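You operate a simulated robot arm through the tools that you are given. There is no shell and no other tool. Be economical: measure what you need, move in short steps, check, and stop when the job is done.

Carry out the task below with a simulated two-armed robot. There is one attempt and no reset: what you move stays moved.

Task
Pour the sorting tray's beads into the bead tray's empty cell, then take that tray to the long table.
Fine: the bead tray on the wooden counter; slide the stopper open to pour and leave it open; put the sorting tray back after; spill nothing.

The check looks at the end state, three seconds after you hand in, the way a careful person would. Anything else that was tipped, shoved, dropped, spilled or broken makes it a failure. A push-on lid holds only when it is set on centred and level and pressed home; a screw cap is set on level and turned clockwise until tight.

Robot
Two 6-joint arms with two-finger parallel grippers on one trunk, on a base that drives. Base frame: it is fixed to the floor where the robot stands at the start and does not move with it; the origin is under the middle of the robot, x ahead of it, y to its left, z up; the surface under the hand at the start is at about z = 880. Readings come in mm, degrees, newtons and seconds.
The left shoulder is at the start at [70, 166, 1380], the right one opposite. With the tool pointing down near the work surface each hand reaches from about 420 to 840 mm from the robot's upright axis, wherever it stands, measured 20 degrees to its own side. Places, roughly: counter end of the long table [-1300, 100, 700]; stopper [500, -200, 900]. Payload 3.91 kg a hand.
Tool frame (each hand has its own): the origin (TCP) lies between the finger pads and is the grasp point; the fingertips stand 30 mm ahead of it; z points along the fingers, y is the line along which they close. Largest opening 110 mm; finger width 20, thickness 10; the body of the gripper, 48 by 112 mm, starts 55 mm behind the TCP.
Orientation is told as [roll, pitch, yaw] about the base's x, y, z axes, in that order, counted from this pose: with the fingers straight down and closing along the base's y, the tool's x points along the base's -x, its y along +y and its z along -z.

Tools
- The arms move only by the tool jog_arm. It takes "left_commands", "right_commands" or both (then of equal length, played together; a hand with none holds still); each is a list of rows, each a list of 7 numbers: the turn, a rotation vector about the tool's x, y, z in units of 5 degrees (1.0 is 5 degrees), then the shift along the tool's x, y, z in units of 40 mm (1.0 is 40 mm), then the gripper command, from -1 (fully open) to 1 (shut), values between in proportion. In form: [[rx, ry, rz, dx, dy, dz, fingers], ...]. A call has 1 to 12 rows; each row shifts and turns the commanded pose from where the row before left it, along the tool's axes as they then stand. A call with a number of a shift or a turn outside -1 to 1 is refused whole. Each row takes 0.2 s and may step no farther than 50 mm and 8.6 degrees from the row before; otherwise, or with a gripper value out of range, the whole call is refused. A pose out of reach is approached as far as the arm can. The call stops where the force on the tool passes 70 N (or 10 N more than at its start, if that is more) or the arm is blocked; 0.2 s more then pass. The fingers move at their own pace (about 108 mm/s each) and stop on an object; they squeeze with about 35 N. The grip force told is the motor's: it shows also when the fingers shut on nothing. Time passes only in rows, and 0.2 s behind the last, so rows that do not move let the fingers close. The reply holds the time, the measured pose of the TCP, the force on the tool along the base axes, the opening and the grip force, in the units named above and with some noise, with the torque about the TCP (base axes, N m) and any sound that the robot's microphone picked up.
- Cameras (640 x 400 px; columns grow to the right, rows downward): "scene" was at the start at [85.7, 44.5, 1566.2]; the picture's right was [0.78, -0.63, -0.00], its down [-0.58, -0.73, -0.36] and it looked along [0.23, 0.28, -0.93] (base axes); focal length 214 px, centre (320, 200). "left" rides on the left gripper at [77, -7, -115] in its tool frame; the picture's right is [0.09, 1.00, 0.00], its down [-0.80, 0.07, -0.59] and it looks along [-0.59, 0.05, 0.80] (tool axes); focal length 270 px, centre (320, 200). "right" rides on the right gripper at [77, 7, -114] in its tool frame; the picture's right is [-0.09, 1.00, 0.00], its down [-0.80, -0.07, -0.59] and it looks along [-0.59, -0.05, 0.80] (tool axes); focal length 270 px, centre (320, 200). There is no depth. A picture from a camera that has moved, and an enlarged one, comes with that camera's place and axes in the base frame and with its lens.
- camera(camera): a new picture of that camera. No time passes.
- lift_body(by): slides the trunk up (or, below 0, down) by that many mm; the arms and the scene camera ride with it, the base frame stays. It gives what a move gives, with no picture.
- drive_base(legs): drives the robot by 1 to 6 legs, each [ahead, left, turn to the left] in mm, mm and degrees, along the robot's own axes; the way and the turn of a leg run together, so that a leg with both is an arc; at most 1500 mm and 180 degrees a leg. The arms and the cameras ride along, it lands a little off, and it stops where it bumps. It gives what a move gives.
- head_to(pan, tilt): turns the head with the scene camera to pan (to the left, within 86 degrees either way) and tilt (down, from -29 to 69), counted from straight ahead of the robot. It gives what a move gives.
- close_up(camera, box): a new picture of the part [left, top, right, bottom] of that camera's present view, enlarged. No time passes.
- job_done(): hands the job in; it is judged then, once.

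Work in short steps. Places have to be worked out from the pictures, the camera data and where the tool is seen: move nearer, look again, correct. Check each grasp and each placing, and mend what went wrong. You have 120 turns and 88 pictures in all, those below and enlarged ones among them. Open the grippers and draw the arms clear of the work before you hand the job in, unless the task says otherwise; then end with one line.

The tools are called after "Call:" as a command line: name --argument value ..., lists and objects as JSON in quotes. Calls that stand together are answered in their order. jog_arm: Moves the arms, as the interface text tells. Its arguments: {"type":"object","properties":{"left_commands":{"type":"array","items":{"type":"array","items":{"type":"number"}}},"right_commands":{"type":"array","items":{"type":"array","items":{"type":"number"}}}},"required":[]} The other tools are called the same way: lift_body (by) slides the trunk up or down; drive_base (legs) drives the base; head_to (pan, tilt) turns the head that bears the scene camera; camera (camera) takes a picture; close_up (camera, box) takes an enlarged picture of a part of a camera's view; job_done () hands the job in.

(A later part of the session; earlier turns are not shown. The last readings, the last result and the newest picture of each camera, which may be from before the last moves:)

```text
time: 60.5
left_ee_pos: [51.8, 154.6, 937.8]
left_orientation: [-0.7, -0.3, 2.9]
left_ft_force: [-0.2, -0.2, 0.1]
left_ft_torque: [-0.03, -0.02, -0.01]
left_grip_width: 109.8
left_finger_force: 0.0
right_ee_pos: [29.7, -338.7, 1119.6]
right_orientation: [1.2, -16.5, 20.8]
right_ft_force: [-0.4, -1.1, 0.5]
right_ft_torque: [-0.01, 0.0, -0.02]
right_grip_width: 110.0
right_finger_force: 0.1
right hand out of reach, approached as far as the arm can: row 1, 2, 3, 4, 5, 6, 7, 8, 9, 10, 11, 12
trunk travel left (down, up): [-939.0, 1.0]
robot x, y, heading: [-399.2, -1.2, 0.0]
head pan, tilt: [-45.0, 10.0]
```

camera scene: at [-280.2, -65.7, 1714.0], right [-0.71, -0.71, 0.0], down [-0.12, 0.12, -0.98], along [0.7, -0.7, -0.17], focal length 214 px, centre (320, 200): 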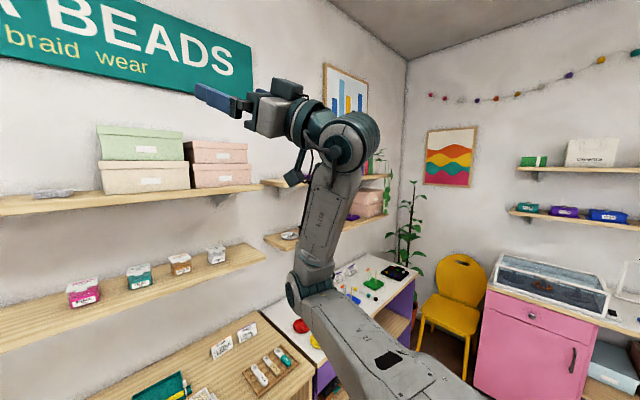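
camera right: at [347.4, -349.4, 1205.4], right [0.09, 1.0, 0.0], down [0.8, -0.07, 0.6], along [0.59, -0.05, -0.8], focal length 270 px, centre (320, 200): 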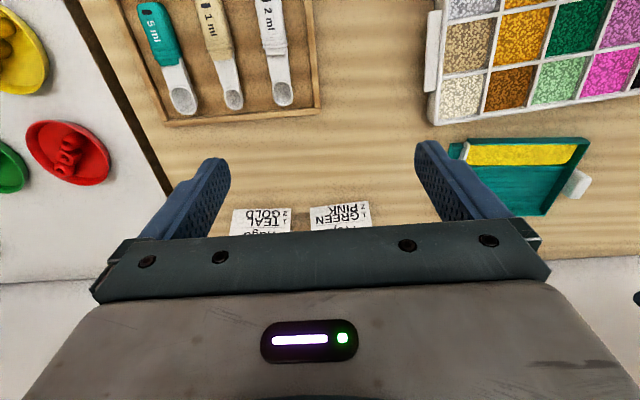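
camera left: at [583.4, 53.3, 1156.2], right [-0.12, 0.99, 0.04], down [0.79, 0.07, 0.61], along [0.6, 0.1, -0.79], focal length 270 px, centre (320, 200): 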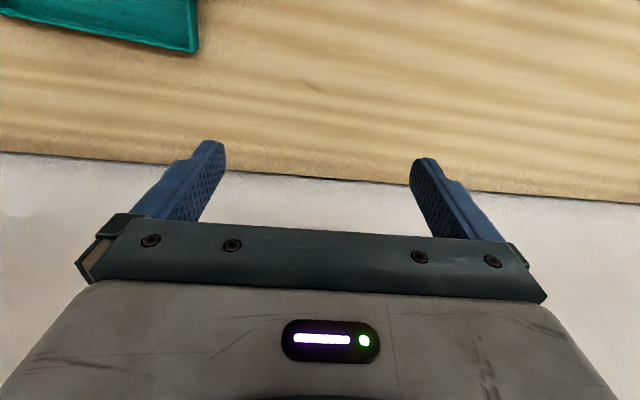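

Nearly down. Finish straightening (pitch, yaw), lower to about 950 and shift forward/inward.

Call:
jog_arm --right_commands '[[0, 0.8, 1, 0, 0, 0.9, -1], [0, 0.8, 1, 0, 0, 0.9, -1], [0, 0.8, 1, 0, 0, 0.9, -1], [0, 0.8, 1, 0, 0, 0.9, -1], [0, 0, 0, -0.3, 0.7, 0.6, -1], [0, 0, 0, -0.3, 0.7, 0, -1], [0, 0, 0, -0.3, 0.7, 0, -1], [0, 0, 0, -0.3, 0.7, 0, -1], [0, 0, 0, -0.3, 0.7, 0, -1]]'

Call:
head_to --pan 0 --tilt 50

Call:
camera --camera "scene"

```text
time: 62.5
left_ee_pos: [52.2, 154.8, 938.2]
left_orientation: [-0.7, -0.2, 3.1]
left_ft_force: [0.6, -0.4, 0.3]
left_ft_torque: [0.02, 0.01, 0.0]
left_grip_width: 110.3
left_finger_force: 0.2
right_ee_pos: [43.3, -274.0, 990.1]
right_orientation: [4.8, 0.0, -0.8]
right_ft_force: [0.4, -1.0, -0.3]
right_ft_torque: [0.02, 0.01, 0.01]
right_grip_width: 110.0
right_finger_force: 0.1
right hand out of reach, approached as far as the arm can: row 1, 2, 5, 6, 7, 8, 9
trunk travel left (down, up): [-939.0, 1.0]
robot x, y, heading: [-397.9, -0.5, 0.2]
head pan, tilt: [-45.0, 10.0]
```

```text
time: 63.6
left_ee_pos: [52.0, 154.3, 937.3]
left_orientation: [-0.9, -0.1, 3.0]
left_ft_force: [0.3, 0.2, -0.3]
left_ft_torque: [0.01, -0.03, -0.01]
left_grip_width: 109.9
left_finger_force: 0.0
right_ee_pos: [44.3, -272.9, 990.9]
right_orientation: [4.6, 0.0, -0.9]
right_ft_force: [0.2, -0.7, -1.0]
right_ft_torque: [0.04, 0.0, 0.0]
right_grip_width: 110.1
right_finger_force: 0.0
trunk travel left (down, up): [-939.0, 1.0]
robot x, y, heading: [-397.1, 0.4, 0.2]
head pan, tilt: [0.0, 50.0]
```

```text
70 pictures are left
camera scene: at [-268.9, 0.6, 1652.2], right [0.0, -1.0, 0.0], down [-0.77, 0.0, -0.64], along [0.64, 0.0, -0.77], focal length 214 px, centre (320, 200)
```

scene: 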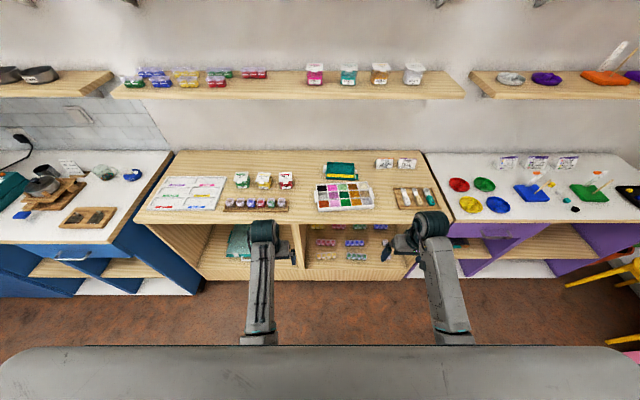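

Both arms now mirror each other. I'll extend both hands forward over free floor space, then drive up to the counter at a comfortable distance.

Call:
jog_arm --left_commands '[[0, 0, 0, -0.62, -0.23, 0, -1], [0, 0, 0, -0.62, -0.23, 0, -1], [0, 0, 0, -0.62, -0.23, -0.1, -1], [0, 0, 0, -0.62, -0.23, -0.4, -1], [0, 0, 0, -0.62, -0.23, -0.6, -1], [0, 0, 0, -0.62, -0.23, -0.7, -1]]' --right_commands '[[0.5, 0, 0, -0.66, 0.4, 0.3, -1], [0.5, 0, 0, -0.66, 0.4, 0.3, -1], [0, 0, 0, -0.66, 0.5, 0, -1], [0, 0, 0, -0.66, 0.5, 0, -1], [0, 0, 0, -0.66, 0.5, -0.3, -1], [0, 0, 0, -0.66, 0.5, -0.3, -1]]'

```text
time: 65.0
left_ee_pos: [208.1, 124.6, 1006.7]
left_orientation: [0.5, -0.2, 3.5]
left_ft_force: [-0.6, 0.4, 0.0]
left_ft_torque: [0.02, -0.02, -0.02]
left_grip_width: 109.9
left_finger_force: 0.0
right_ee_pos: [129.9, -298.5, 1012.1]
right_orientation: [3.5, -0.7, -3.2]
right_ft_force: [-0.3, 0.4, 0.1]
right_ft_torque: [0.04, 0.01, 0.02]
right_grip_width: 110.1
right_finger_force: 0.0
right hand out of reach, approached as far as the arm can: row 1, 2, 3, 4, 5, 6
trunk travel left (down, up): [-939.0, 1.0]
robot x, y, heading: [-397.7, 0.1, -0.1]
head pan, tilt: [0.0, 50.0]
```

The right hand needs to be a bit lower to travel; adjusting it, and nudging left inward.

Call:
jog_arm --left_commands '[[0, 0, 0, 0, -0.5, 0, -1], [0, 0, 0, 0, -0.5, 0, -1], [0, 0, 0, 0, 0, 0, -1], [0, 0, 0, 0, 0, 0, -1], [0, 0, 0, 0, 0, 0, -1], [0, 0, 0, 0, 0, 0, -1], [0, 0, 0, 0, 0, 0, -1]]' --right_commands '[[0.5, 0, 0, 0, 0, 0.9, -1], [0.3, 0, -0.5, 0, 0, 0.8, -1], [0, 0, 0, -0.5, 0.9, 0, -1], [0, 0, 0, -0.5, 0.9, 0, -1], [0, 0, 0, -0.5, 0.9, 0, -1], [0, 0, 0, 0, 0.8, 0, -1], [0, 0, 0, 0, 0, -0.8, -1]]'

```text
time: 66.8
left_ee_pos: [216.5, 129.5, 1001.1]
left_orientation: [4.2, -0.9, 5.4]
left_ft_force: [0.4, -0.2, -0.5]
left_ft_torque: [0.0, -0.01, -0.02]
left_grip_width: 110.0
left_finger_force: 0.0
right_ee_pos: [85.3, -321.6, 1006.3]
right_orientation: [-0.2, -1.0, -2.3]
right_ft_force: [0.5, -0.2, 0.2]
right_ft_torque: [0.04, 0.01, 0.01]
right_grip_width: 109.9
right_finger_force: 0.0
right hand out of reach, approached as far as the arm can: row 1, 2, 3, 4, 5, 6, 7
trunk travel left (down, up): [-939.0, 1.0]
robot x, y, heading: [-400.0, -1.7, 0.1]
head pan, tilt: [0.0, 50.0]
stopped in row 7 (left hand): the arm was blocked; the commanded pose is now the measured one
```

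The right wrist seems to be in a different flip than the left. I'll look closely at both wrists.

Call:
camera --camera "scene"

Call:
close_up --camera "scene" --box '[220, 190, 480, 350]'

```text
69 pictures are left
camera scene: at [-267.5, 1.0, 1652.0], right [0.0, -1.0, 0.0], down [-0.77, 0.0, -0.64], along [0.64, 0.0, -0.77], focal length 214 px, centre (320, 200)
```

scene: 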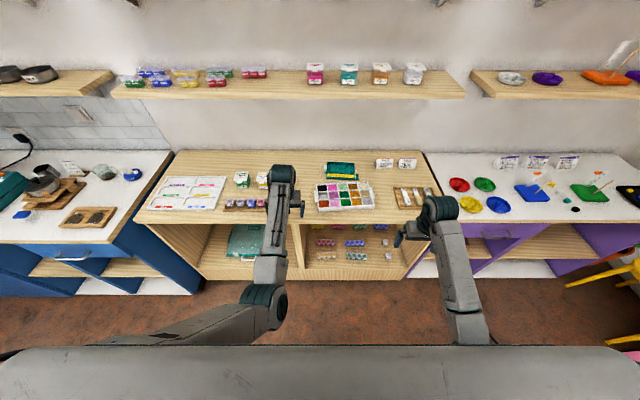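

```text
2.46 times, centred on (350, 270) of scene
camera zoom: at [-267.5, 1.0, 1652.0], right [0.0, -1.0, 0.0], down [-0.77, 0.0, -0.64], along [0.64, 0.0, -0.77], focal length 528 px, centre (246, 28)
```

zoom: 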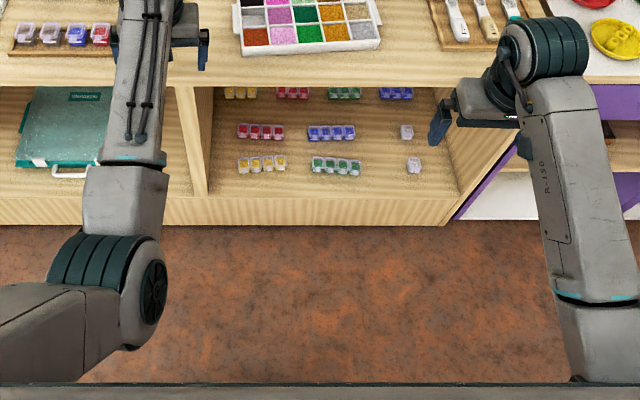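

I'll test the right hand with the tool pitched 40° forward (less wrist bend) while moving inward and forward.

Call:
jog_arm --right_commands '[[0, -1, 0, -0.5, 0, 0, -1], [0, -1, 0, -0.5, 0, 0, -1], [0, -1, 0, -0.5, 0, 0, -1], [0, -1, 0, -0.5, 0, 0, -1], [0, -1, 0, -0.5, 0, 0, -1], [0, -1, 0, -0.5, 0, 0, -1], [0, -1, 0, -0.5, 0, 0, -1], [0, -1, 0, -0.5, 0, 0, -1], [0, 0, 0, 0, 0.9, 0, -1], [0, 0, 0, 0, 0.9, 0, -1], [0, 0, 0, 0, 0.9, 0, -1], [0, 0, 0, 0, 0.9, 0, -1]]'

```text
time: 69.4
left_ee_pos: [214.3, 130.3, 1000.8]
left_orientation: [4.2, -0.9, 5.4]
left_ft_force: [0.1, 0.4, -0.8]
left_ft_torque: [0.01, -0.02, -0.03]
left_grip_width: 110.2
left_finger_force: 0.0
right_ee_pos: [200.2, -340.0, 1087.3]
right_orientation: [0.8, -40.8, -2.2]
right_ft_force: [0.2, -1.0, -0.3]
right_ft_torque: [-0.03, -0.03, -0.02]
right_grip_width: 109.8
right_finger_force: 0.1
right hand out of reach, approached as far as the arm can: row 2, 3, 4, 5, 6, 8, 9, 10, 11, 12
trunk travel left (down, up): [-939.0, 1.0]
robot x, y, heading: [-395.6, -0.1, 0.1]
head pan, tilt: [0.0, 50.0]
```

Inward travel is blocked by some wrist roll limit. I'll test whether spinning the tool relieves it.

Call:
jog_arm --right_commands '[[0, 0, -1, 0, 0, 0, -1], [0, 0, -1, 0, 0, 0, -1], [0, 0, -1, 0, 0, 0, -1], [0, 0, -1, 0, 0, 0, -1], [0, 0, -1, 0, 0, 0, -1], [0, 0, -1, 0, 0, 0, -1], [0, 0, 0, 0.3, 0.7, 0, -1], [0, 0, 0, 0.3, 0.7, 0, -1], [0, 0, 0, 0.3, 0.7, 0, -1], [0, 0, 0, 0.3, 0.7, 0, -1]]'

```text
time: 71.6
left_ee_pos: [213.7, 130.5, 1001.5]
left_orientation: [4.1, -0.9, 5.3]
left_ft_force: [-0.1, -0.2, -0.8]
left_ft_torque: [0.01, -0.02, 0.02]
left_grip_width: 110.1
left_finger_force: 0.0
right_ee_pos: [1.7, -356.7, 1082.7]
right_orientation: [-23.8, -34.5, 35.3]
right_ft_force: [-0.5, 1.2, 0.4]
right_ft_torque: [0.02, 0.03, -0.01]
right_grip_width: 109.9
right_finger_force: 0.0
right hand out of reach, approached as far as the arm can: row 1, 2, 3, 4, 5, 6, 7, 8, 9, 10
trunk travel left (down, up): [-939.0, 1.0]
robot x, y, heading: [-397.3, -2.0, 0.1]
head pan, tilt: [0.0, 50.0]
```

Spinning that way made it worse (the arm retreated), so a joint limit lies that way. I'll spin the other way by 60° in total.

Call:
jog_arm --right_commands '[[0, 0, 1, -0.6, 0, 0, -1], [0, 0, 1, -0.6, 0, 0, -1], [0, 0, 1, -0.6, 0, 0, -1], [0, 0, 1, -0.6, 0, 0, -1], [0, 0, 1, -0.6, 0, 0, -1], [0, 0, 1, -0.6, 0, 0, -1], [0, 0, 1, 0, 0, 0, -1], [0, 0, 1, 0, 0, 0, -1], [0, 0, 1, 0, 0, 0, -1], [0, 0, 1, 0, 0, 0, -1], [0, 0, 1, 0, 0, 0, -1], [0, 0, 1, 0, 0, 0, -1]]'

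Call:
jog_arm --right_commands '[[0, 0, 1, 0, 0, 0, -1], [0, 0, 1, 0, 0, 0, -1], [0, 0, 1, 0, 0, 0, -1], [0, 0, 1, 0, 0, 0, -1], [0, 0, 1, 0, 0, 0, -1], [0, 0, 1, 0, 0, 0, -1], [0, 0, 0, -0.5, 0.5, 0, -1], [0, 0, 0, -0.5, 0.5, 0, -1], [0, 0, 0, -0.5, 0.5, 0, -1]]'

```text
time: 74.2
left_ee_pos: [214.6, 131.1, 1000.8]
left_orientation: [4.2, -0.7, 5.4]
left_ft_force: [-0.4, -0.1, -0.3]
left_ft_torque: [0.01, -0.02, 0.0]
left_grip_width: 109.9
left_finger_force: 0.0
right_ee_pos: [108.2, -318.2, 1171.0]
right_orientation: [23.3, -34.8, -39.6]
right_ft_force: [0.0, 0.2, -0.8]
right_ft_torque: [-0.05, 0.0, -0.02]
right_grip_width: 110.2
right_finger_force: 0.0
trunk travel left (down, up): [-939.0, 1.0]
robot x, y, heading: [-395.6, 0.2, -0.0]
head pan, tilt: [0.0, 50.0]
```

```text
time: 76.2
left_ee_pos: [214.3, 129.7, 999.8]
left_orientation: [4.2, -0.8, 5.3]
left_ft_force: [0.1, -0.5, 0.7]
left_ft_torque: [-0.01, -0.01, 0.04]
left_grip_width: 110.2
left_finger_force: 0.1
right_ee_pos: [169.1, -343.7, 1226.4]
right_orientation: [36.9, -19.4, -68.7]
right_ft_force: [1.6, -0.6, -0.3]
right_ft_torque: [0.05, 0.02, 0.01]
right_grip_width: 109.8
right_finger_force: 0.0
trunk travel left (down, up): [-939.0, 1.0]
robot x, y, heading: [-397.8, 0.9, 0.2]
head pan, tilt: [0.0, 50.0]
```

Free of limits now. I'll turn the right tool to straight down with its fingers closing along x, lowering and bringing it inward.

Call:
jog_arm --right_commands '[[0.9, 0.49, 0, 0.36, -0.28, 0.43, -1], [0.9, 0.49, 0, 0.36, -0.28, 0.43, -1], [0.9, 0.49, 0, 0.36, -0.28, 0.43, -1], [0.9, 0.49, 0, 0.36, -0.28, 0.43, -1], [0.9, 0.49, 0, 0.36, -0.28, 0.43, -1], [0.9, 0.49, 0, 0.36, -0.28, 0.43, -1], [0.9, 0.49, 0, 0.36, -0.28, 0.43, -1], [0.9, 0.49, 0, 0.36, -0.28, 0.43, -1], [0, 0, 1, 0, 0, 0.8, -1], [0, 0, 1, 0, 0, 0.8, -1], [0, 0, 1, 0, 0, 0.8, -1], [0, 0, 1, 0, 0, 0.8, -1]]'

```text
time: 78.8
left_ee_pos: [214.6, 130.3, 1000.4]
left_orientation: [4.2, -0.9, 5.4]
left_ft_force: [0.0, 0.2, 0.1]
left_ft_torque: [0.0, 0.01, 0.03]
left_grip_width: 110.0
left_finger_force: 0.1
right_ee_pos: [92.5, -364.0, 884.4]
right_orientation: [-0.1, -0.6, -82.8]
right_ft_force: [0.4, 0.7, 0.0]
right_ft_torque: [0.03, 0.02, -0.03]
right_grip_width: 110.0
right_finger_force: 0.1
right hand out of reach, approached as far as the arm can: row 5, 6, 7, 8, 9, 10, 11, 12
trunk travel left (down, up): [-939.0, 1.0]
robot x, y, heading: [-394.1, 1.2, -0.2]
head pan, tilt: [0.0, 50.0]
```

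The right hand now gets low with the tool down. Test moving inward and forward at about z 930.

Call:
jog_arm --right_commands '[[0, 0, 0.7, 0, 0, -0.6, -1], [0, 0, 0.7, 0.8, 0, -0.6, -1], [0, 0, 0, 0.8, 0.3, 0, -1], [0, 0, 0, 0.8, 0.3, 0, -1], [0, 0, 0, 0.8, 0.3, 0, -1], [0, 0, 0, 0.8, 0.3, 0, -1]]'

```text
time: 80.2
left_ee_pos: [214.4, 130.5, 999.7]
left_orientation: [4.2, -0.9, 5.4]
left_ft_force: [0.5, -0.4, -0.8]
left_ft_torque: [-0.01, -0.03, 0.03]
left_grip_width: 110.0
left_finger_force: 0.0
right_ee_pos: [92.2, -336.8, 965.0]
right_orientation: [0.1, -0.5, -89.7]
right_ft_force: [0.2, -0.1, -0.9]
right_ft_torque: [-0.02, -0.02, 0.03]
right_grip_width: 110.0
right_finger_force: 0.0
right hand out of reach, approached as far as the arm can: row 2, 3, 4, 5, 6
trunk travel left (down, up): [-939.0, 1.0]
robot x, y, heading: [-397.3, -0.4, 0.1]
head pan, tilt: [0.0, 50.0]
```

Inward is still limited at y≈-337. I'll spin the right tool further the same way and test inward again.

Call:
jog_arm --right_commands '[[0, 0, 1, 0, 0, 0.2, -1], [0, 0, 1, 0, 0, 0.2, -1], [0, 0, 1, 0, 0, 0.2, -1], [0, 0, 1, 0, 0, 0.2, -1], [0, 0, 1, 0, 0, 0, -1], [0, 0, 1, 0, 0, 0, -1], [0, 0, 1, 0, 0, 0, -1], [0, 0, 1, 0, 0, 0, -1], [0, 0, 0, 0.58, -0.48, 0, -1], [0, 0, 0, 0.58, -0.48, 0, -1], [0, 0, 0, 0.58, -0.48, 0, -1], [0, 0, 0, 0.58, -0.48, 0, -1]]'

Call:
close_up --camera "scene" --box '[220, 190, 540, 390]'

```text
time: 82.8
left_ee_pos: [215.1, 130.6, 1001.3]
left_orientation: [4.2, -0.9, 5.4]
left_ft_force: [-0.5, 0.2, -0.5]
left_ft_torque: [0.0, 0.02, 0.0]
left_grip_width: 109.9
left_finger_force: 0.0
right_ee_pos: [62.5, -326.8, 962.1]
right_orientation: [0.4, -0.2, -129.7]
right_ft_force: [0.1, 0.7, 0.6]
right_ft_torque: [0.0, 0.01, 0.01]
right_grip_width: 110.2
right_finger_force: 0.1
right hand out of reach, approached as far as the arm can: row 1, 3, 9, 10, 11, 12
trunk travel left (down, up): [-939.0, 1.0]
robot x, y, heading: [-398.9, -1.4, 0.3]
head pan, tilt: [0.0, 50.0]
```

```text
2.00 times, centred on (380, 290) of scene
camera zoom: at [-269.2, 1.2, 1652.1], right [0.0, -1.0, 0.0], down [-0.77, 0.0, -0.64], along [0.64, 0.0, -0.77], focal length 429 px, centre (200, 20)
```

zoom: 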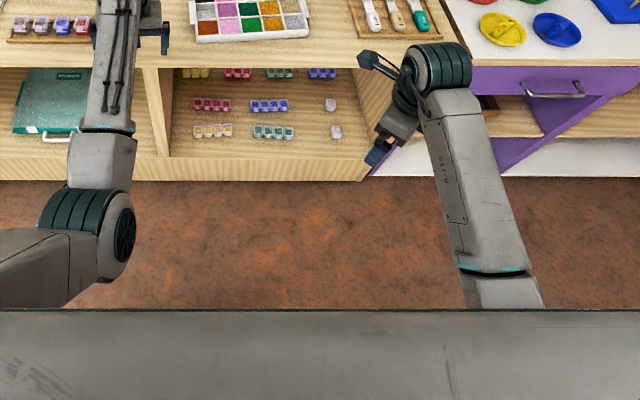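

The right hand stays limited to about y −330 inward. I'll check how far inward the left hand can go at low height, since that may suffice.

Call:
jog_arm --left_commands '[[0.8, 0.2, 1, 0.9, 0, 0.2, -1], [0, 0, 0, 0.5, 0, 0.8, -1], [0, 0, 0, 0, 0, 0.8, -1], [0, 0, 0, 0, -0.8, 0, -1], [0, 0, 0, 0, -0.8, 0, -1], [0, 0, 0, 0, -0.8, 0, -1], [0, 0, 0, 0, -0.8, 0, -1], [0, 0, 0, 0, -0.8, 0, -1], [0, 0, 0, 0, -0.8, 0, -1]]'

```text
time: 84.2
left_ee_pos: [159.4, 153.7, 895.0]
left_orientation: [9.2, 1.2, 3.3]
left_ft_force: [0.4, -0.4, 0.6]
left_ft_torque: [-0.01, -0.01, 0.04]
left_grip_width: 110.0
left_finger_force: 0.0
left hand out of reach, approached as far as the arm can: row 6
right_ee_pos: [62.9, -328.1, 961.1]
right_orientation: [0.2, -0.2, -129.5]
right_ft_force: [0.1, -0.1, -0.2]
right_ft_torque: [0.0, 0.01, -0.01]
right_grip_width: 109.9
right_finger_force: 0.0
trunk travel left (down, up): [-939.0, 1.0]
robot x, y, heading: [-391.9, -2.1, -0.1]
head pan, tilt: [0.0, 50.0]
stopped in row 6 (left hand): the arm was blocked; the commanded pose is now the measured one
```

Both hands are inward-limited, but the right one's wrist is rolled the wrong way round (its forearm roll and hand spin are both near limits). I'll flip the wrist: first pitch the tool forward about the wrist.

Call:
jog_arm --right_commands '[[-0.77, 0.64, 0, 0.328, 0.395, -0.02, -1], [-0.77, 0.64, 0, 0.328, 0.395, -0.02, -1], [-0.77, 0.64, 0, 0.328, 0.395, -0.02, -1], [-0.77, 0.64, 0, 0.328, 0.395, -0.02, -1], [-0.77, 0.64, 0, 0.328, 0.395, -0.02, -1], [-0.77, 0.64, 0, 0.328, 0.395, -0.02, -1], [-0.77, 0.64, 0, 0.328, 0.395, -0.02, -1], [-0.77, 0.64, 0, 0.328, 0.395, -0.02, -1], [-0.77, 0.64, 0, 0.328, 0.395, -0.02, -1], [-0.77, 0.64, 0, 0.328, 0.395, -0.02, -1], [-0.77, 0.64, 0, 0.328, 0.395, -0.02, -1], [-0.77, 0.64, 0, 0.328, 0.395, -0.02, -1]]'

Call:
camera --camera "scene"

```text
time: 86.8
left_ee_pos: [160.5, 152.1, 895.4]
left_orientation: [9.2, 1.1, 3.3]
left_ft_force: [-1.1, 0.2, 0.1]
left_ft_torque: [-0.01, 0.01, -0.02]
left_grip_width: 110.0
left_finger_force: 0.2
right_ee_pos: [263.2, -353.9, 1084.1]
right_orientation: [53.3, 33.6, -111.9]
right_ft_force: [0.4, -0.9, -0.8]
right_ft_torque: [-0.04, 0.0, 0.0]
right_grip_width: 109.9
right_finger_force: 0.1
right hand out of reach, approached as far as the arm can: row 3, 5, 7, 9, 11
trunk travel left (down, up): [-939.0, 1.0]
robot x, y, heading: [-395.8, 2.5, -0.1]
head pan, tilt: [0.0, 50.0]
```

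```text
66 pictures are left
camera scene: at [-268.7, 0.7, 1652.1], right [0.0, -1.0, 0.0], down [-0.77, 0.0, -0.64], along [0.64, 0.0, -0.77], focal length 214 px, centre (320, 200)
```

scene: 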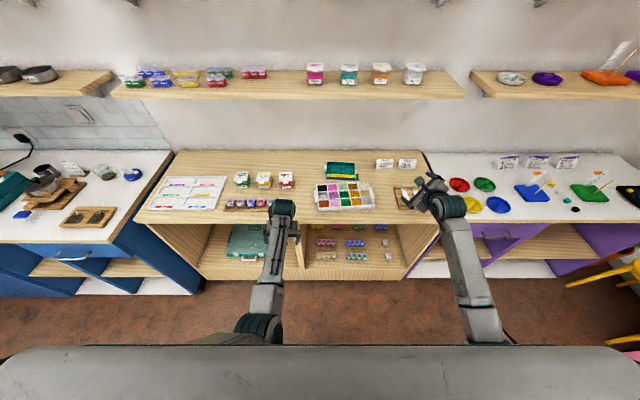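

Now I roll the hand about the forearm axis (cone motion) inward and up, in constant small twists.

Call:
jog_arm --right_commands '[[0.572, 0.577, 0.585, 0.303, -0.285, -0.015, -1], [0.572, 0.577, 0.585, 0.303, -0.285, -0.015, -1], [0.572, 0.577, 0.585, 0.303, -0.285, -0.015, -1], [0.572, 0.577, 0.585, 0.303, -0.285, -0.015, -1], [0.572, 0.577, 0.585, 0.303, -0.285, -0.015, -1], [0.572, 0.577, 0.585, 0.303, -0.285, -0.015, -1], [0.572, 0.577, 0.585, 0.303, -0.285, -0.015, -1], [0.572, 0.577, 0.585, 0.303, -0.285, -0.015, -1], [0.572, 0.577, 0.585, 0.303, -0.285, -0.015, -1], [0.572, 0.577, 0.585, 0.303, -0.285, -0.015, -1], [0.572, 0.577, 0.585, 0.303, -0.285, -0.015, -1], [0.572, 0.577, 0.585, 0.303, -0.285, -0.015, -1]]'

```text
time: 89.4
left_ee_pos: [160.6, 153.0, 895.4]
left_orientation: [9.1, 1.2, 3.3]
left_ft_force: [-0.5, -0.5, -0.2]
left_ft_torque: [-0.01, -0.02, 0.01]
left_grip_width: 110.1
left_finger_force: 0.1
right_ee_pos: [215.9, -181.2, 1158.8]
right_orientation: [-21.0, 78.5, -154.0]
right_ft_force: [0.1, -0.2, 0.8]
right_ft_torque: [-0.01, -0.02, 0.0]
right_grip_width: 110.0
right_finger_force: 0.1
trunk travel left (down, up): [-939.0, 1.0]
robot x, y, heading: [-396.0, -0.3, 0.3]
head pan, tilt: [0.0, 50.0]
```

No limits met. Continuing the cone.

Call:
jog_arm --right_commands '[[0.572, 0.577, 0.585, 0.303, -0.285, -0.015, -1], [0.572, 0.577, 0.585, 0.303, -0.285, -0.015, -1], [0.572, 0.577, 0.585, 0.303, -0.285, -0.015, -1], [0.572, 0.577, 0.585, 0.303, -0.285, -0.015, -1], [0.572, 0.577, 0.585, 0.303, -0.285, -0.015, -1], [0.572, 0.577, 0.585, 0.303, -0.285, -0.015, -1], [0.572, 0.577, 0.585, 0.303, -0.285, -0.015, -1], [0.572, 0.577, 0.585, 0.303, -0.285, -0.015, -1], [0.572, 0.577, 0.585, 0.303, -0.285, -0.015, -1], [0.572, 0.577, 0.585, 0.303, -0.285, -0.015, -1], [0.572, 0.577, 0.585, 0.303, -0.285, -0.015, -1], [0.572, 0.577, 0.585, 0.303, -0.285, -0.015, -1]]'

Call:
jog_arm --right_commands '[[0.572, 0.577, 0.585, 0.303, -0.285, -0.015, -1], [0.572, 0.577, 0.585, 0.303, -0.285, -0.015, -1], [0.572, 0.577, 0.585, 0.303, -0.285, -0.015, -1], [0.572, 0.577, 0.585, 0.303, -0.285, -0.015, -1], [0.572, 0.577, 0.585, 0.303, -0.285, -0.015, -1], [0.572, 0.577, 0.585, 0.303, -0.285, -0.015, -1], [0.572, 0.577, 0.585, 0.303, -0.285, -0.015, -1], [0.572, 0.577, 0.585, 0.303, -0.285, -0.015, -1], [0.572, 0.577, 0.585, 0.303, -0.285, -0.015, -1], [0.572, 0.577, 0.585, 0.303, -0.285, -0.015, -1], [0.572, 0.577, 0.585, 0.303, -0.285, -0.015, -1], [0.572, 0.577, 0.585, 0.303, -0.285, -0.015, -1]]'

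Call:
camera --camera "scene"

```text
time: 92.0
left_ee_pos: [158.9, 153.3, 895.7]
left_orientation: [9.2, 1.1, 3.3]
left_ft_force: [0.1, 0.3, 0.0]
left_ft_torque: [0.0, -0.02, 0.0]
left_grip_width: 110.0
left_finger_force: 0.0
right_ee_pos: [135.6, -171.7, 1330.9]
right_orientation: [-137.4, 41.6, 120.8]
right_ft_force: [-0.7, 0.1, -0.3]
right_ft_torque: [-0.02, 0.04, 0.02]
right_grip_width: 110.3
right_finger_force: 0.1
trunk travel left (down, up): [-939.0, 1.0]
robot x, y, heading: [-396.8, -1.1, 0.4]
head pan, tilt: [0.0, 50.0]
```

```text
time: 94.6
left_ee_pos: [161.0, 151.9, 895.6]
left_orientation: [9.3, 1.0, 3.2]
left_ft_force: [-0.1, -0.3, 0.3]
left_ft_torque: [-0.03, 0.0, -0.03]
left_grip_width: 109.8
left_finger_force: 0.1
right_ee_pos: [103.9, -329.1, 1430.5]
right_orientation: [-168.7, -4.7, 136.5]
right_ft_force: [0.8, 0.4, 0.6]
right_ft_torque: [-0.03, 0.02, 0.0]
right_grip_width: 110.1
right_finger_force: 0.0
trunk travel left (down, up): [-939.0, 1.0]
robot x, y, heading: [-400.3, -0.0, 0.3]
head pan, tilt: [0.0, 50.0]
```

```text
65 pictures are left
camera scene: at [-268.8, 0.7, 1652.1], right [0.0, -1.0, 0.0], down [-0.77, 0.0, -0.64], along [0.64, 0.0, -0.77], focal length 214 px, centre (320, 200)
```

scene: 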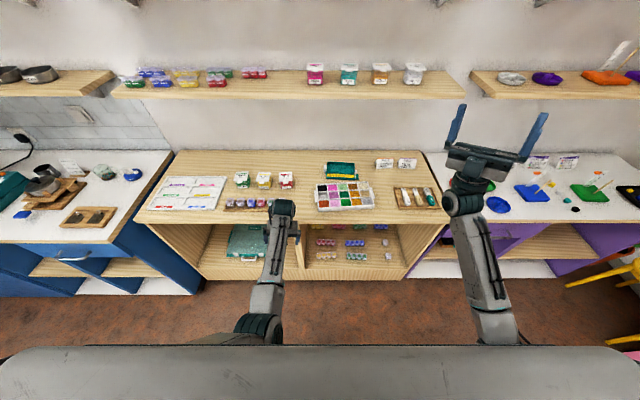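

Hoses are now on top of the right forearm, as on the left. Next I bend the hand forward and down through the straight position.

Call:
jog_arm --right_commands '[[-0.715, 0.7, 0, 0.357, 0.367, -0.02, -1], [-0.715, 0.7, 0, 0.357, 0.367, -0.02, -1], [-0.715, 0.7, 0, 0.357, 0.367, -0.02, -1], [-0.715, 0.7, 0, 0.357, 0.367, -0.02, -1], [-0.715, 0.7, 0, 0.357, 0.367, -0.02, -1], [-0.715, 0.7, 0, 0.357, 0.367, -0.02, -1], [-0.715, 0.7, 0, 0.357, 0.367, -0.02, -1], [-0.715, 0.7, 0, 0.357, 0.367, -0.02, -1], [-0.715, 0.7, 0, 0.357, 0.367, -0.02, -1], [-0.715, 0.7, 0, 0.357, 0.367, -0.02, -1], [-0.715, 0.7, 0, 0.357, 0.367, -0.02, -1], [-0.715, 0.7, 0, 0.357, 0.367, -0.02, -1]]'

Call:
jog_arm --right_commands '[[-0.715, 0.7, 0, 0.357, 0.367, -0.02, -1], [-0.715, 0.7, 0, 0.357, 0.367, -0.02, -1], [-0.715, 0.7, 0, 0.357, 0.367, -0.02, -1], [-0.715, 0.7, 0, 0.357, 0.367, -0.02, -1], [-0.715, 0.7, 0, 0.357, 0.367, -0.02, -1], [-0.715, 0.7, 0, 0.357, 0.367, -0.02, -1], [-0.715, 0.7, 0, 0.357, 0.367, -0.02, -1], [-0.715, 0.7, 0, 0.357, 0.367, -0.02, -1], [-0.715, 0.7, 0, 0.357, 0.367, -0.02, -1], [-0.715, 0.7, 0, 0.357, 0.367, -0.02, -1], [-0.715, 0.7, 0, 0.357, 0.367, -0.02, -1], [-0.715, 0.7, 0, 0.357, 0.367, -0.02, -1]]'

Call:
camera --camera "scene"

```text
time: 97.2
left_ee_pos: [160.1, 152.5, 895.4]
left_orientation: [9.2, 1.1, 3.4]
left_ft_force: [0.6, -0.2, 0.3]
left_ft_torque: [-0.01, 0.0, -0.02]
left_grip_width: 110.2
left_finger_force: 0.0
right_ee_pos: [280.1, -332.3, 1281.8]
right_orientation: [-113.3, -37.3, 109.1]
right_ft_force: [0.2, 0.0, -0.1]
right_ft_torque: [0.03, -0.02, 0.0]
right_grip_width: 109.8
right_finger_force: 0.1
right hand out of reach, approached as far as the arm can: row 10, 11
trunk travel left (down, up): [-939.0, 1.0]
robot x, y, heading: [-394.4, -2.9, 0.0]
head pan, tilt: [0.0, 50.0]
```

```text
time: 99.8
left_ee_pos: [160.0, 152.7, 896.1]
left_orientation: [9.2, 1.2, 3.3]
left_ft_force: [-0.2, -0.1, -0.1]
left_ft_torque: [0.0, 0.0, -0.02]
left_grip_width: 109.9
left_finger_force: 0.1
right_ee_pos: [234.9, -353.3, 1051.3]
right_orientation: [-41.7, -27.6, 61.5]
right_ft_force: [0.4, -0.2, 0.6]
right_ft_torque: [0.01, 0.01, 0.01]
right_grip_width: 110.0
right_finger_force: 0.0
trunk travel left (down, up): [-939.0, 1.0]
robot x, y, heading: [-396.0, 0.4, 0.1]
head pan, tilt: [0.0, 50.0]
```

```text
64 pictures are left
camera scene: at [-268.9, 1.0, 1652.1], right [0.0, -1.0, 0.0], down [-0.77, 0.0, -0.64], along [0.64, 0.0, -0.77], focal length 214 px, centre (320, 200)
```

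scene: 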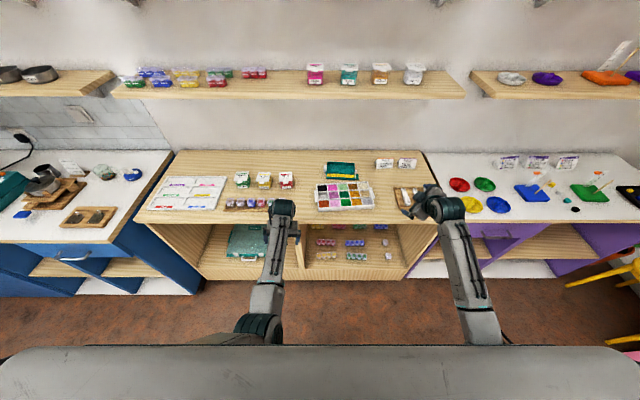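

The flip worked. I finish bending to straight down, then test moving inward.

Call:
jog_arm --right_commands '[[-0.715, 0.7, 0, 0.357, 0.367, -0.02, -1], [-0.715, 0.7, 0, 0.357, 0.367, 0.3, -1], [-0.715, 0.7, 0, 0.357, 0.367, 0.3, -1], [-0.715, 0.7, 0, 0.357, 0.367, 0.3, -1], [-0.715, 0.7, 0, 0.357, 0.367, 0.3, -1], [-0.715, 0.7, 0, 0.357, 0.367, 0.3, -1], [-0.715, 0.7, 0, 0.357, 0.367, 0.3, -1], [-0.715, 0.7, 0, 0.357, 0.367, 0.3, -1], [-0.715, 0.7, 0, 0.357, 0.367, 0.3, -1], [0, 0, 1, 0.5, 0.5, 0, -1], [0, 0, 1, 0.5, 0.5, 0, -1], [0, 0, 1, 0.5, 0.5, 0, -1]]'

```text
time: 102.4
left_ee_pos: [158.9, 152.7, 896.3]
left_orientation: [9.1, 1.1, 3.2]
left_ft_force: [-0.2, -1.3, 0.7]
left_ft_torque: [-0.03, 0.0, -0.01]
left_grip_width: 109.9
left_finger_force: 0.0
right_ee_pos: [33.6, -370.4, 877.2]
right_orientation: [-5.8, -0.8, 33.7]
right_ft_force: [0.3, 0.1, -0.2]
right_ft_torque: [0.01, 0.03, 0.0]
right_grip_width: 110.1
right_finger_force: 0.0
trunk travel left (down, up): [-939.0, 1.0]
robot x, y, heading: [-395.7, 3.5, 0.2]
head pan, tilt: [0.0, 50.0]
```

No limits. Now turn its yaw to 0 and move inward/forward to mirror the left hand.

Call:
jog_arm --right_commands '[[-0.2, 0, 0.96, 0, 0, -0.2, -1], [-0.2, 0, 0.96, 0, 0, -0.2, -1], [-0.2, 0, 0.96, 0, 0, -0.2, -1], [-0.2, 0, 0.96, 0, 0, -0.2, -1], [-0.2, 0, 0.96, 0, 0, -0.2, -1], [-0.2, 0, 0.96, 0, 0, -0.2, -1], [0, 0, 0.96, 0, 0, -0.2, -1], [0, 0, 0, -0.65, 1, 0, -1], [0, 0, 0, -0.65, 1, 0, -1], [0, 0, 0, -0.65, 1, 0, -1], [0, 0, 0, -0.65, 1, 0, -1], [0, 0, 0, -0.65, 1, 0, -1]]'

```text
time: 105.0
left_ee_pos: [161.0, 153.6, 893.9]
left_orientation: [9.0, 1.3, 3.3]
left_ft_force: [0.3, -0.9, 0.6]
left_ft_torque: [0.0, 0.01, -0.01]
left_grip_width: 110.2
left_finger_force: 0.1
right_ee_pos: [163.3, -167.1, 940.2]
right_orientation: [1.0, -1.6, 0.3]
right_ft_force: [-0.1, 0.3, 0.3]
right_ft_torque: [0.0, -0.02, 0.0]
right_grip_width: 110.2
right_finger_force: 0.2
trunk travel left (down, up): [-939.0, 1.0]
robot x, y, heading: [-394.6, 0.7, 0.3]
head pan, tilt: [0.0, 50.0]
```

The right arm is now fully usable. I raise both hands to about z 990, and then drive up to the counter.

Call:
jog_arm --left_commands '[[0.6, 0, 0.2, -0.35, 0, -0.6, -1], [0.6, 0, 0.2, -0.35, 0, -0.6, -1], [0.6, 0, 0.2, -0.35, 0, -0.6, -1], [0, 0, 0, -0.35, 0, -0.6, -1], [0, 0, 0, -0.4, 0, -0.2, -1]]' --right_commands '[[0.2, 0.3, 0, -0.35, 0, -0.25, -1], [0, 0, 0, -0.35, 0, -0.25, -1], [0, 0, 0, -0.35, 0, -0.25, -1], [0, 0, 0, -0.35, 0, -0.25, -1], [0, 0, 0, -0.3, 0, -0.25, -1]]'

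Call:
drive_base --legs '[[260, -70, 0]]'

Call:
camera --camera "left"

Call:
camera --camera "right"

```text
time: 106.2
left_ee_pos: [235.6, 146.1, 996.5]
left_orientation: [-0.1, 1.5, 0.3]
left_ft_force: [0.9, 0.4, 1.1]
left_ft_torque: [-0.01, 0.01, -0.04]
left_grip_width: 110.0
left_finger_force: 0.1
right_ee_pos: [229.6, -168.3, 990.6]
right_orientation: [0.1, -0.3, 0.2]
right_ft_force: [0.7, 0.7, -0.9]
right_ft_torque: [0.02, 0.03, -0.02]
right_grip_width: 110.1
right_finger_force: 0.0
trunk travel left (down, up): [-939.0, 1.0]
robot x, y, heading: [-394.9, -1.4, 0.0]
head pan, tilt: [0.0, 50.0]
```

```text
time: 108.1
left_ee_pos: [490.9, 78.8, 998.2]
left_orientation: [-0.1, 1.2, 0.5]
left_ft_force: [0.7, 0.4, 0.6]
left_ft_torque: [0.05, -0.01, 0.0]
left_grip_width: 110.1
left_finger_force: 0.0
right_ee_pos: [487.6, -236.3, 991.6]
right_orientation: [0.1, -0.4, 0.3]
right_ft_force: [-0.2, 0.4, 0.7]
right_ft_torque: [0.05, 0.02, -0.02]
right_grip_width: 109.8
right_finger_force: 0.2
trunk travel left (down, up): [-939.0, 1.0]
robot x, y, heading: [-140.7, -70.0, 0.4]
head pan, tilt: [0.0, 50.0]
```

```text
63 pictures are left
camera left: at [416.4, 70.7, 1114.9], right [-0.1, 1.0, 0.0], down [0.81, 0.08, 0.58], along [0.57, 0.06, -0.82], focal length 270 px, centre (320, 200)
```

left: 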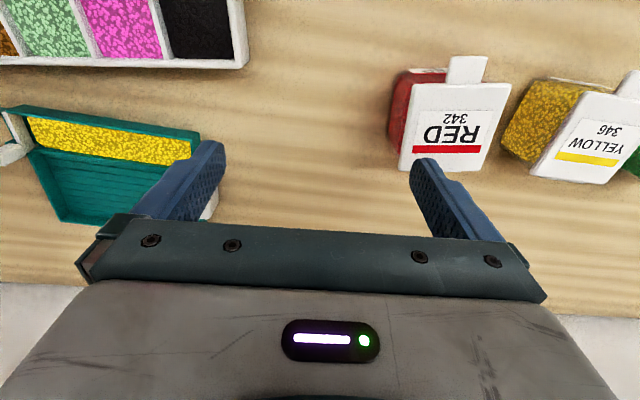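

```text
62 pictures are left
camera right: at [408.6, -230.4, 1107.1], right [0.08, 1.0, 0.0], down [0.8, -0.07, 0.6], along [0.6, -0.05, -0.8], focal length 270 px, centre (320, 200)
```

right: 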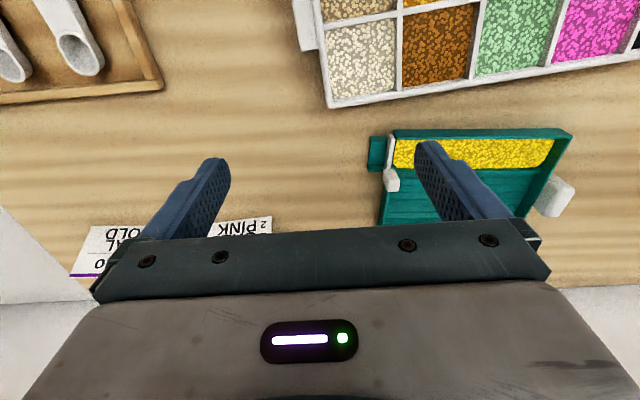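

Good approach. A close look at the stopper and spout from the right camera, and the handle from the left one.

Call:
close_up --camera "right" --box '[340, 110, 600, 240]'

Call:
close_up --camera "scene" --box '[260, 130, 420, 230]'

```text
2.46 times, centred on (470, 175) of right
camera zoom: at [408.6, -230.4, 1107.1], right [0.08, 1.0, 0.0], down [0.8, -0.07, 0.6], along [0.6, -0.05, -0.8], focal length 665 px, centre (-49, 262)
```

zoom: 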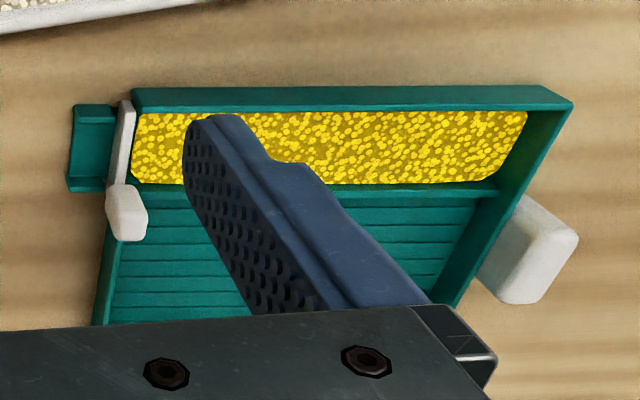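

```text
4.00 times, centred on (340, 180) of scene
camera zoom: at [-11.8, -67.4, 1652.4], right [0.0, -1.0, 0.0], down [-0.77, 0.0, -0.64], along [0.64, 0.0, -0.77], focal length 858 px, centre (240, 280)
```

zoom: 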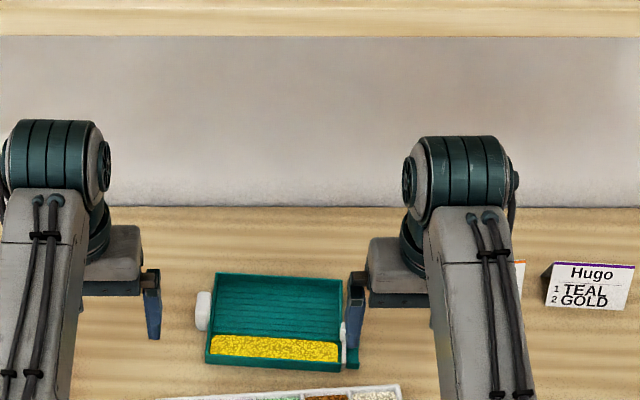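

The white gate runs along x across the trough's right end with a knob at its far end, so it slides away from the robot (+x); the handle block is at about (580,-17). Plan: left grips handle + wall, lifts slightly spout-up, right slides the gate, then pour. I shift the base right first.

Call:
drive_base --legs '[[0, -80, 0]]'

Call:
camera --camera "left"

```text
time: 109.2
left_ee_pos: [492.2, 5.6, 997.9]
left_orientation: [-0.3, 1.3, 0.5]
left_ft_force: [-0.4, 1.1, 0.7]
left_ft_torque: [-0.04, 0.02, -0.01]
left_grip_width: 109.9
left_finger_force: 0.1
right_ee_pos: [488.6, -311.6, 991.4]
right_orientation: [-0.2, -0.3, 0.4]
right_ft_force: [-0.9, -0.1, -0.4]
right_ft_torque: [-0.04, -0.04, -0.01]
right_grip_width: 109.9
right_finger_force: 0.1
trunk travel left (down, up): [-939.0, 1.0]
robot x, y, heading: [-135.1, -150.4, 0.4]
head pan, tilt: [0.0, 50.0]
```

```text
59 pictures are left
camera left: at [418.2, -3.1, 1113.2], right [-0.1, 1.0, 0.0], down [0.81, 0.08, 0.58], along [0.57, 0.05, -0.82], focal length 270 px, centre (320, 200)
```

left: 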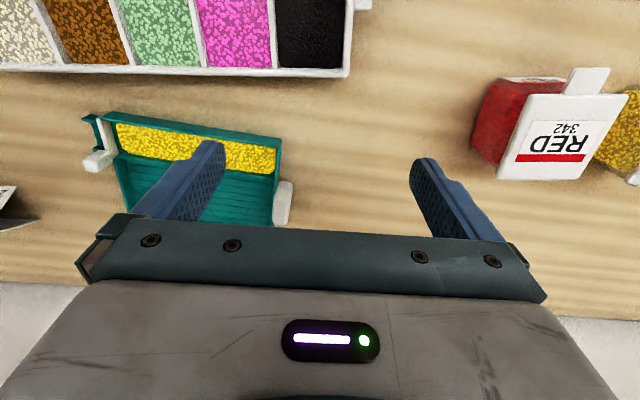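

The handle is centred near (577,-26). I move the left hand above it at about z 940 and recheck.

Call:
jog_arm --left_commands '[[0, -0.26, 0, -0.71, -0.27, 0.48, -1], [0, 0, 0, -0.71, -0.27, 0.48, -1], [0, 0, 0, -0.71, -0.27, 0.48, -1], [0, 0, 0, 0, 0, 0, -1]]'

Call:
camera --camera "left"

Call:
close_up --camera "right" --box '[440, 110, 640, 240]'

```text
time: 110.2
left_ee_pos: [575.8, -33.5, 940.1]
left_orientation: [-0.1, 0.0, 0.5]
left_ft_force: [0.0, 0.9, -0.1]
left_ft_torque: [0.02, 0.01, 0.01]
left_grip_width: 109.8
left_finger_force: 0.2
right_ee_pos: [487.7, -316.8, 992.3]
right_orientation: [0.2, -0.3, 0.4]
right_ft_force: [0.1, 0.1, -0.6]
right_ft_torque: [0.0, -0.01, 0.02]
right_grip_width: 109.8
right_finger_force: 0.1
trunk travel left (down, up): [-939.0, 1.0]
robot x, y, heading: [-138.4, -152.2, 0.3]
head pan, tilt: [0.0, 50.0]
```

```text
58 pictures are left
camera left: at [500.0, -41.8, 1053.6], right [-0.1, 1.0, 0.0], down [0.8, 0.08, 0.59], along [0.59, 0.06, -0.8], focal length 270 px, centre (320, 200)
```

left: 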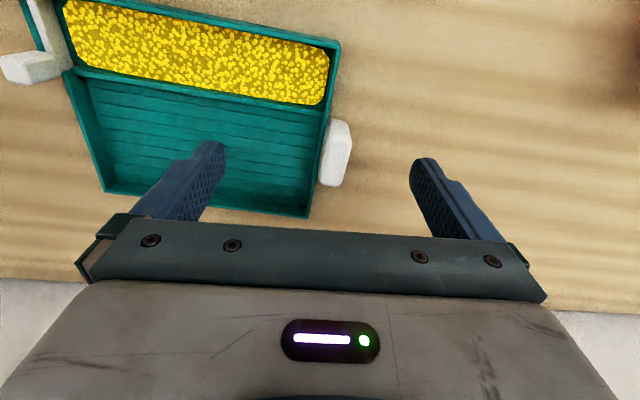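

```text
3.08 times, centred on (540, 175) of right
camera zoom: at [410.5, -310.2, 1106.3], right [0.08, 1.0, 0.0], down [0.8, -0.07, 0.6], along [0.6, -0.05, -0.8], focal length 832 px, centre (-357, 277)
```

zoom: 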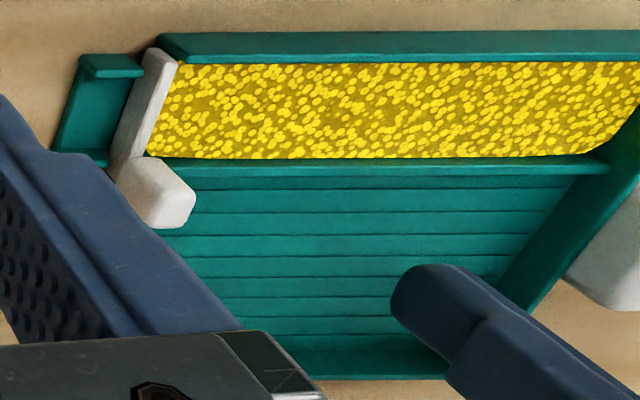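

The handle spans x 553–600, y −34 to −14. I centre (+7 in y), descend to z≈918 and close.

Call:
jog_arm --left_commands '[[0, 0, 0, -0.02, 0.18, 0.28, -0.4], [0, 0, 0, 0, 0, 0.28, -0.4], [0, 0, 0, 0, 0, 0, 1], [0, 0, 0, 0, 0, 0, 1], [0, 0, 0, 0, 0, 0, 1], [0, 0, 0, 0, 0, 0, 1]]'

Call:
camera --camera "left"

```text
time: 111.6
left_ee_pos: [578.9, -26.1, 917.6]
left_orientation: [0.0, 0.0, 0.4]
left_ft_force: [0.4, 0.3, 3.4]
left_ft_torque: [-0.49, -0.14, 0.1]
left_grip_width: 18.0
left_finger_force: 34.8
right_ee_pos: [487.0, -316.0, 991.4]
right_orientation: [0.1, -0.3, 0.4]
right_ft_force: [0.2, -0.3, 0.3]
right_ft_torque: [-0.02, 0.02, -0.02]
right_grip_width: 110.1
right_finger_force: 0.1
trunk travel left (down, up): [-939.0, 1.0]
robot x, y, heading: [-129.7, -147.8, 0.1]
head pan, tilt: [0.0, 50.0]
```

```text
56 pictures are left
camera left: at [502.3, -33.6, 1032.2], right [-0.1, 1.0, 0.0], down [0.8, 0.08, 0.59], along [0.59, 0.06, -0.8], focal length 270 px, centre (320, 200)
```

left: 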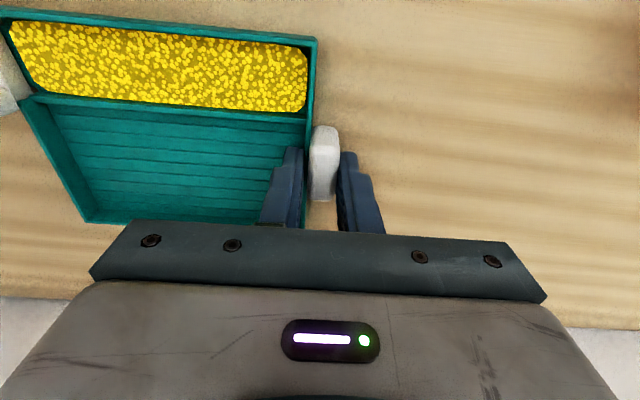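

Gripped (18 mm across handle and wall). I lift 20 mm and check that the tray comes up level.

Call:
jog_arm --left_commands '[[0, 0, 0, 0, 0, -0.25, 1], [0, 0, 0, 0, 0, -0.25, 1], [0, 0, 0, 0, 0, 0, 1]]'

Call:
camera --camera "right"

Call:
camera --camera "left"

```text
time: 112.4
left_ee_pos: [579.5, -26.0, 937.5]
left_orientation: [0.0, 0.1, 0.5]
left_ft_force: [-0.3, 0.1, -0.5]
left_ft_torque: [0.09, 0.0, 0.02]
left_grip_width: 17.9
left_finger_force: 34.8
right_ee_pos: [488.4, -316.6, 990.4]
right_orientation: [0.2, -0.3, 0.4]
right_ft_force: [-0.8, 0.3, -1.3]
right_ft_torque: [0.04, -0.01, 0.02]
right_grip_width: 109.9
right_finger_force: 0.1
trunk travel left (down, up): [-939.0, 1.0]
robot x, y, heading: [-136.2, -146.4, 0.4]
head pan, tilt: [0.0, 50.0]
```

```text
55 pictures are left
camera right: at [411.1, -309.8, 1106.0], right [0.08, 1.0, 0.0], down [0.8, -0.07, 0.6], along [0.6, -0.05, -0.8], focal length 270 px, centre (320, 200)
```

right: 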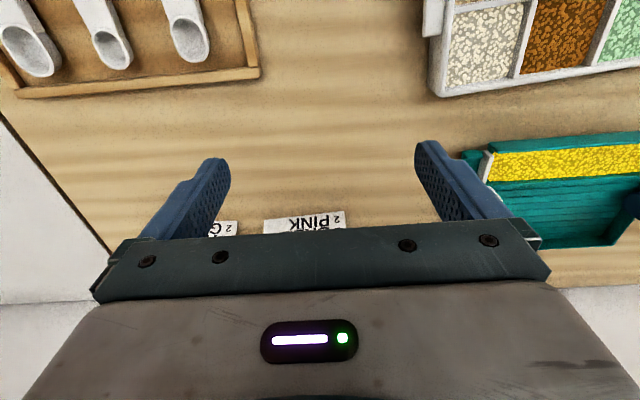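

```text
54 pictures are left
camera left: at [502.5, -33.5, 1051.7], right [-0.1, 1.0, 0.0], down [0.8, 0.08, 0.59], along [0.59, 0.06, -0.81], focal length 270 px, centre (320, 200)
```

left: 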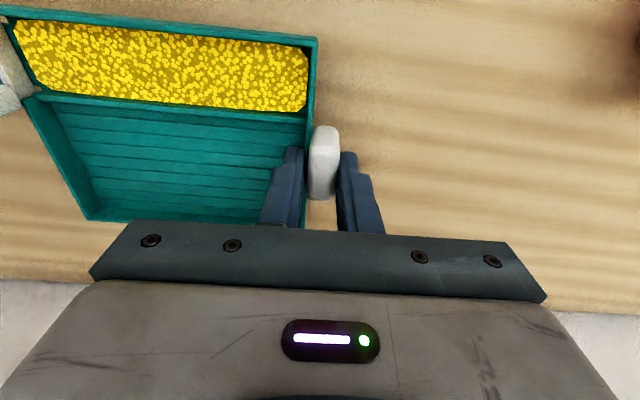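

The tray came up rigidly. Now I tilt it spout-up by 12°, shift it a little inward and up, while the right hand steps aside.

Call:
jog_arm --left_commands '[[0, 0, 0, 0, 0, -0.3, 1], [0.6, 0, 0, 0, -0.1, -0.2, 1], [0.6, 0, 0, 0, -0.2, -0.1, 1], [0.6, 0, 0, 0, -0.3, 0, 1], [0.6, 0, 0, 0, -0.3, 0, 1], [0, 0, 0, 0, -0.3, 0, 1], [0, 0, 0, 0, 0, 0, 1]]' --right_commands '[[0, 0, 0, 0, -0.9, 0, -1], [0, 0, 0, 0, -0.9, 0, -1], [0, 0, 0, 0, 0, 0, -1], [0, 0, 0, 0, 0, 0, -1], [0, 0, 0, -0.5, 0, 0, -1], [0, 0, 0, -0.5, 0, 0, -1], [0, 0, 0, 0, 0, 0, -1]]'

Call:
camera --camera "right"

Call:
camera --camera "left"

```text
time: 114.0
left_ee_pos: [578.7, -72.1, 967.4]
left_orientation: [-12.0, 0.0, 0.6]
left_ft_force: [0.9, 0.7, -0.8]
left_ft_torque: [0.11, 0.0, -0.01]
left_grip_width: 17.6
left_finger_force: 35.0
right_ee_pos: [527.1, -386.8, 992.4]
right_orientation: [0.3, -0.3, 0.4]
right_ft_force: [0.1, -0.3, 1.2]
right_ft_torque: [-0.01, -0.01, 0.01]
right_grip_width: 109.8
right_finger_force: 0.2
trunk travel left (down, up): [-939.0, 1.0]
robot x, y, heading: [-136.4, -148.9, 0.3]
head pan, tilt: [0.0, 50.0]
```

```text
53 pictures are left
camera right: at [450.5, -380.8, 1107.7], right [0.08, 1.0, 0.0], down [0.8, -0.07, 0.6], along [0.6, -0.05, -0.8], focal length 270 px, centre (320, 200)
```

right: 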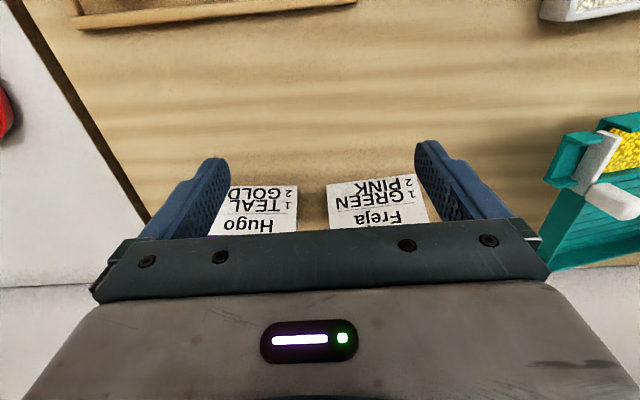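

```text
52 pictures are left
camera left: at [500.8, -55.9, 1080.7], right [-0.1, 0.97, -0.21], down [0.8, 0.2, 0.57], along [0.59, -0.11, -0.8], focal length 270 px, centre (320, 200)
```

left: 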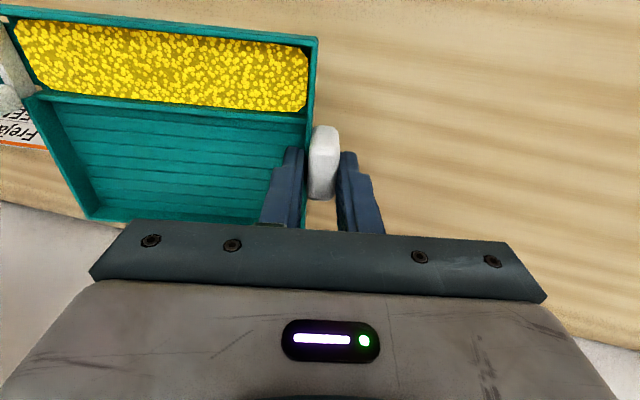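

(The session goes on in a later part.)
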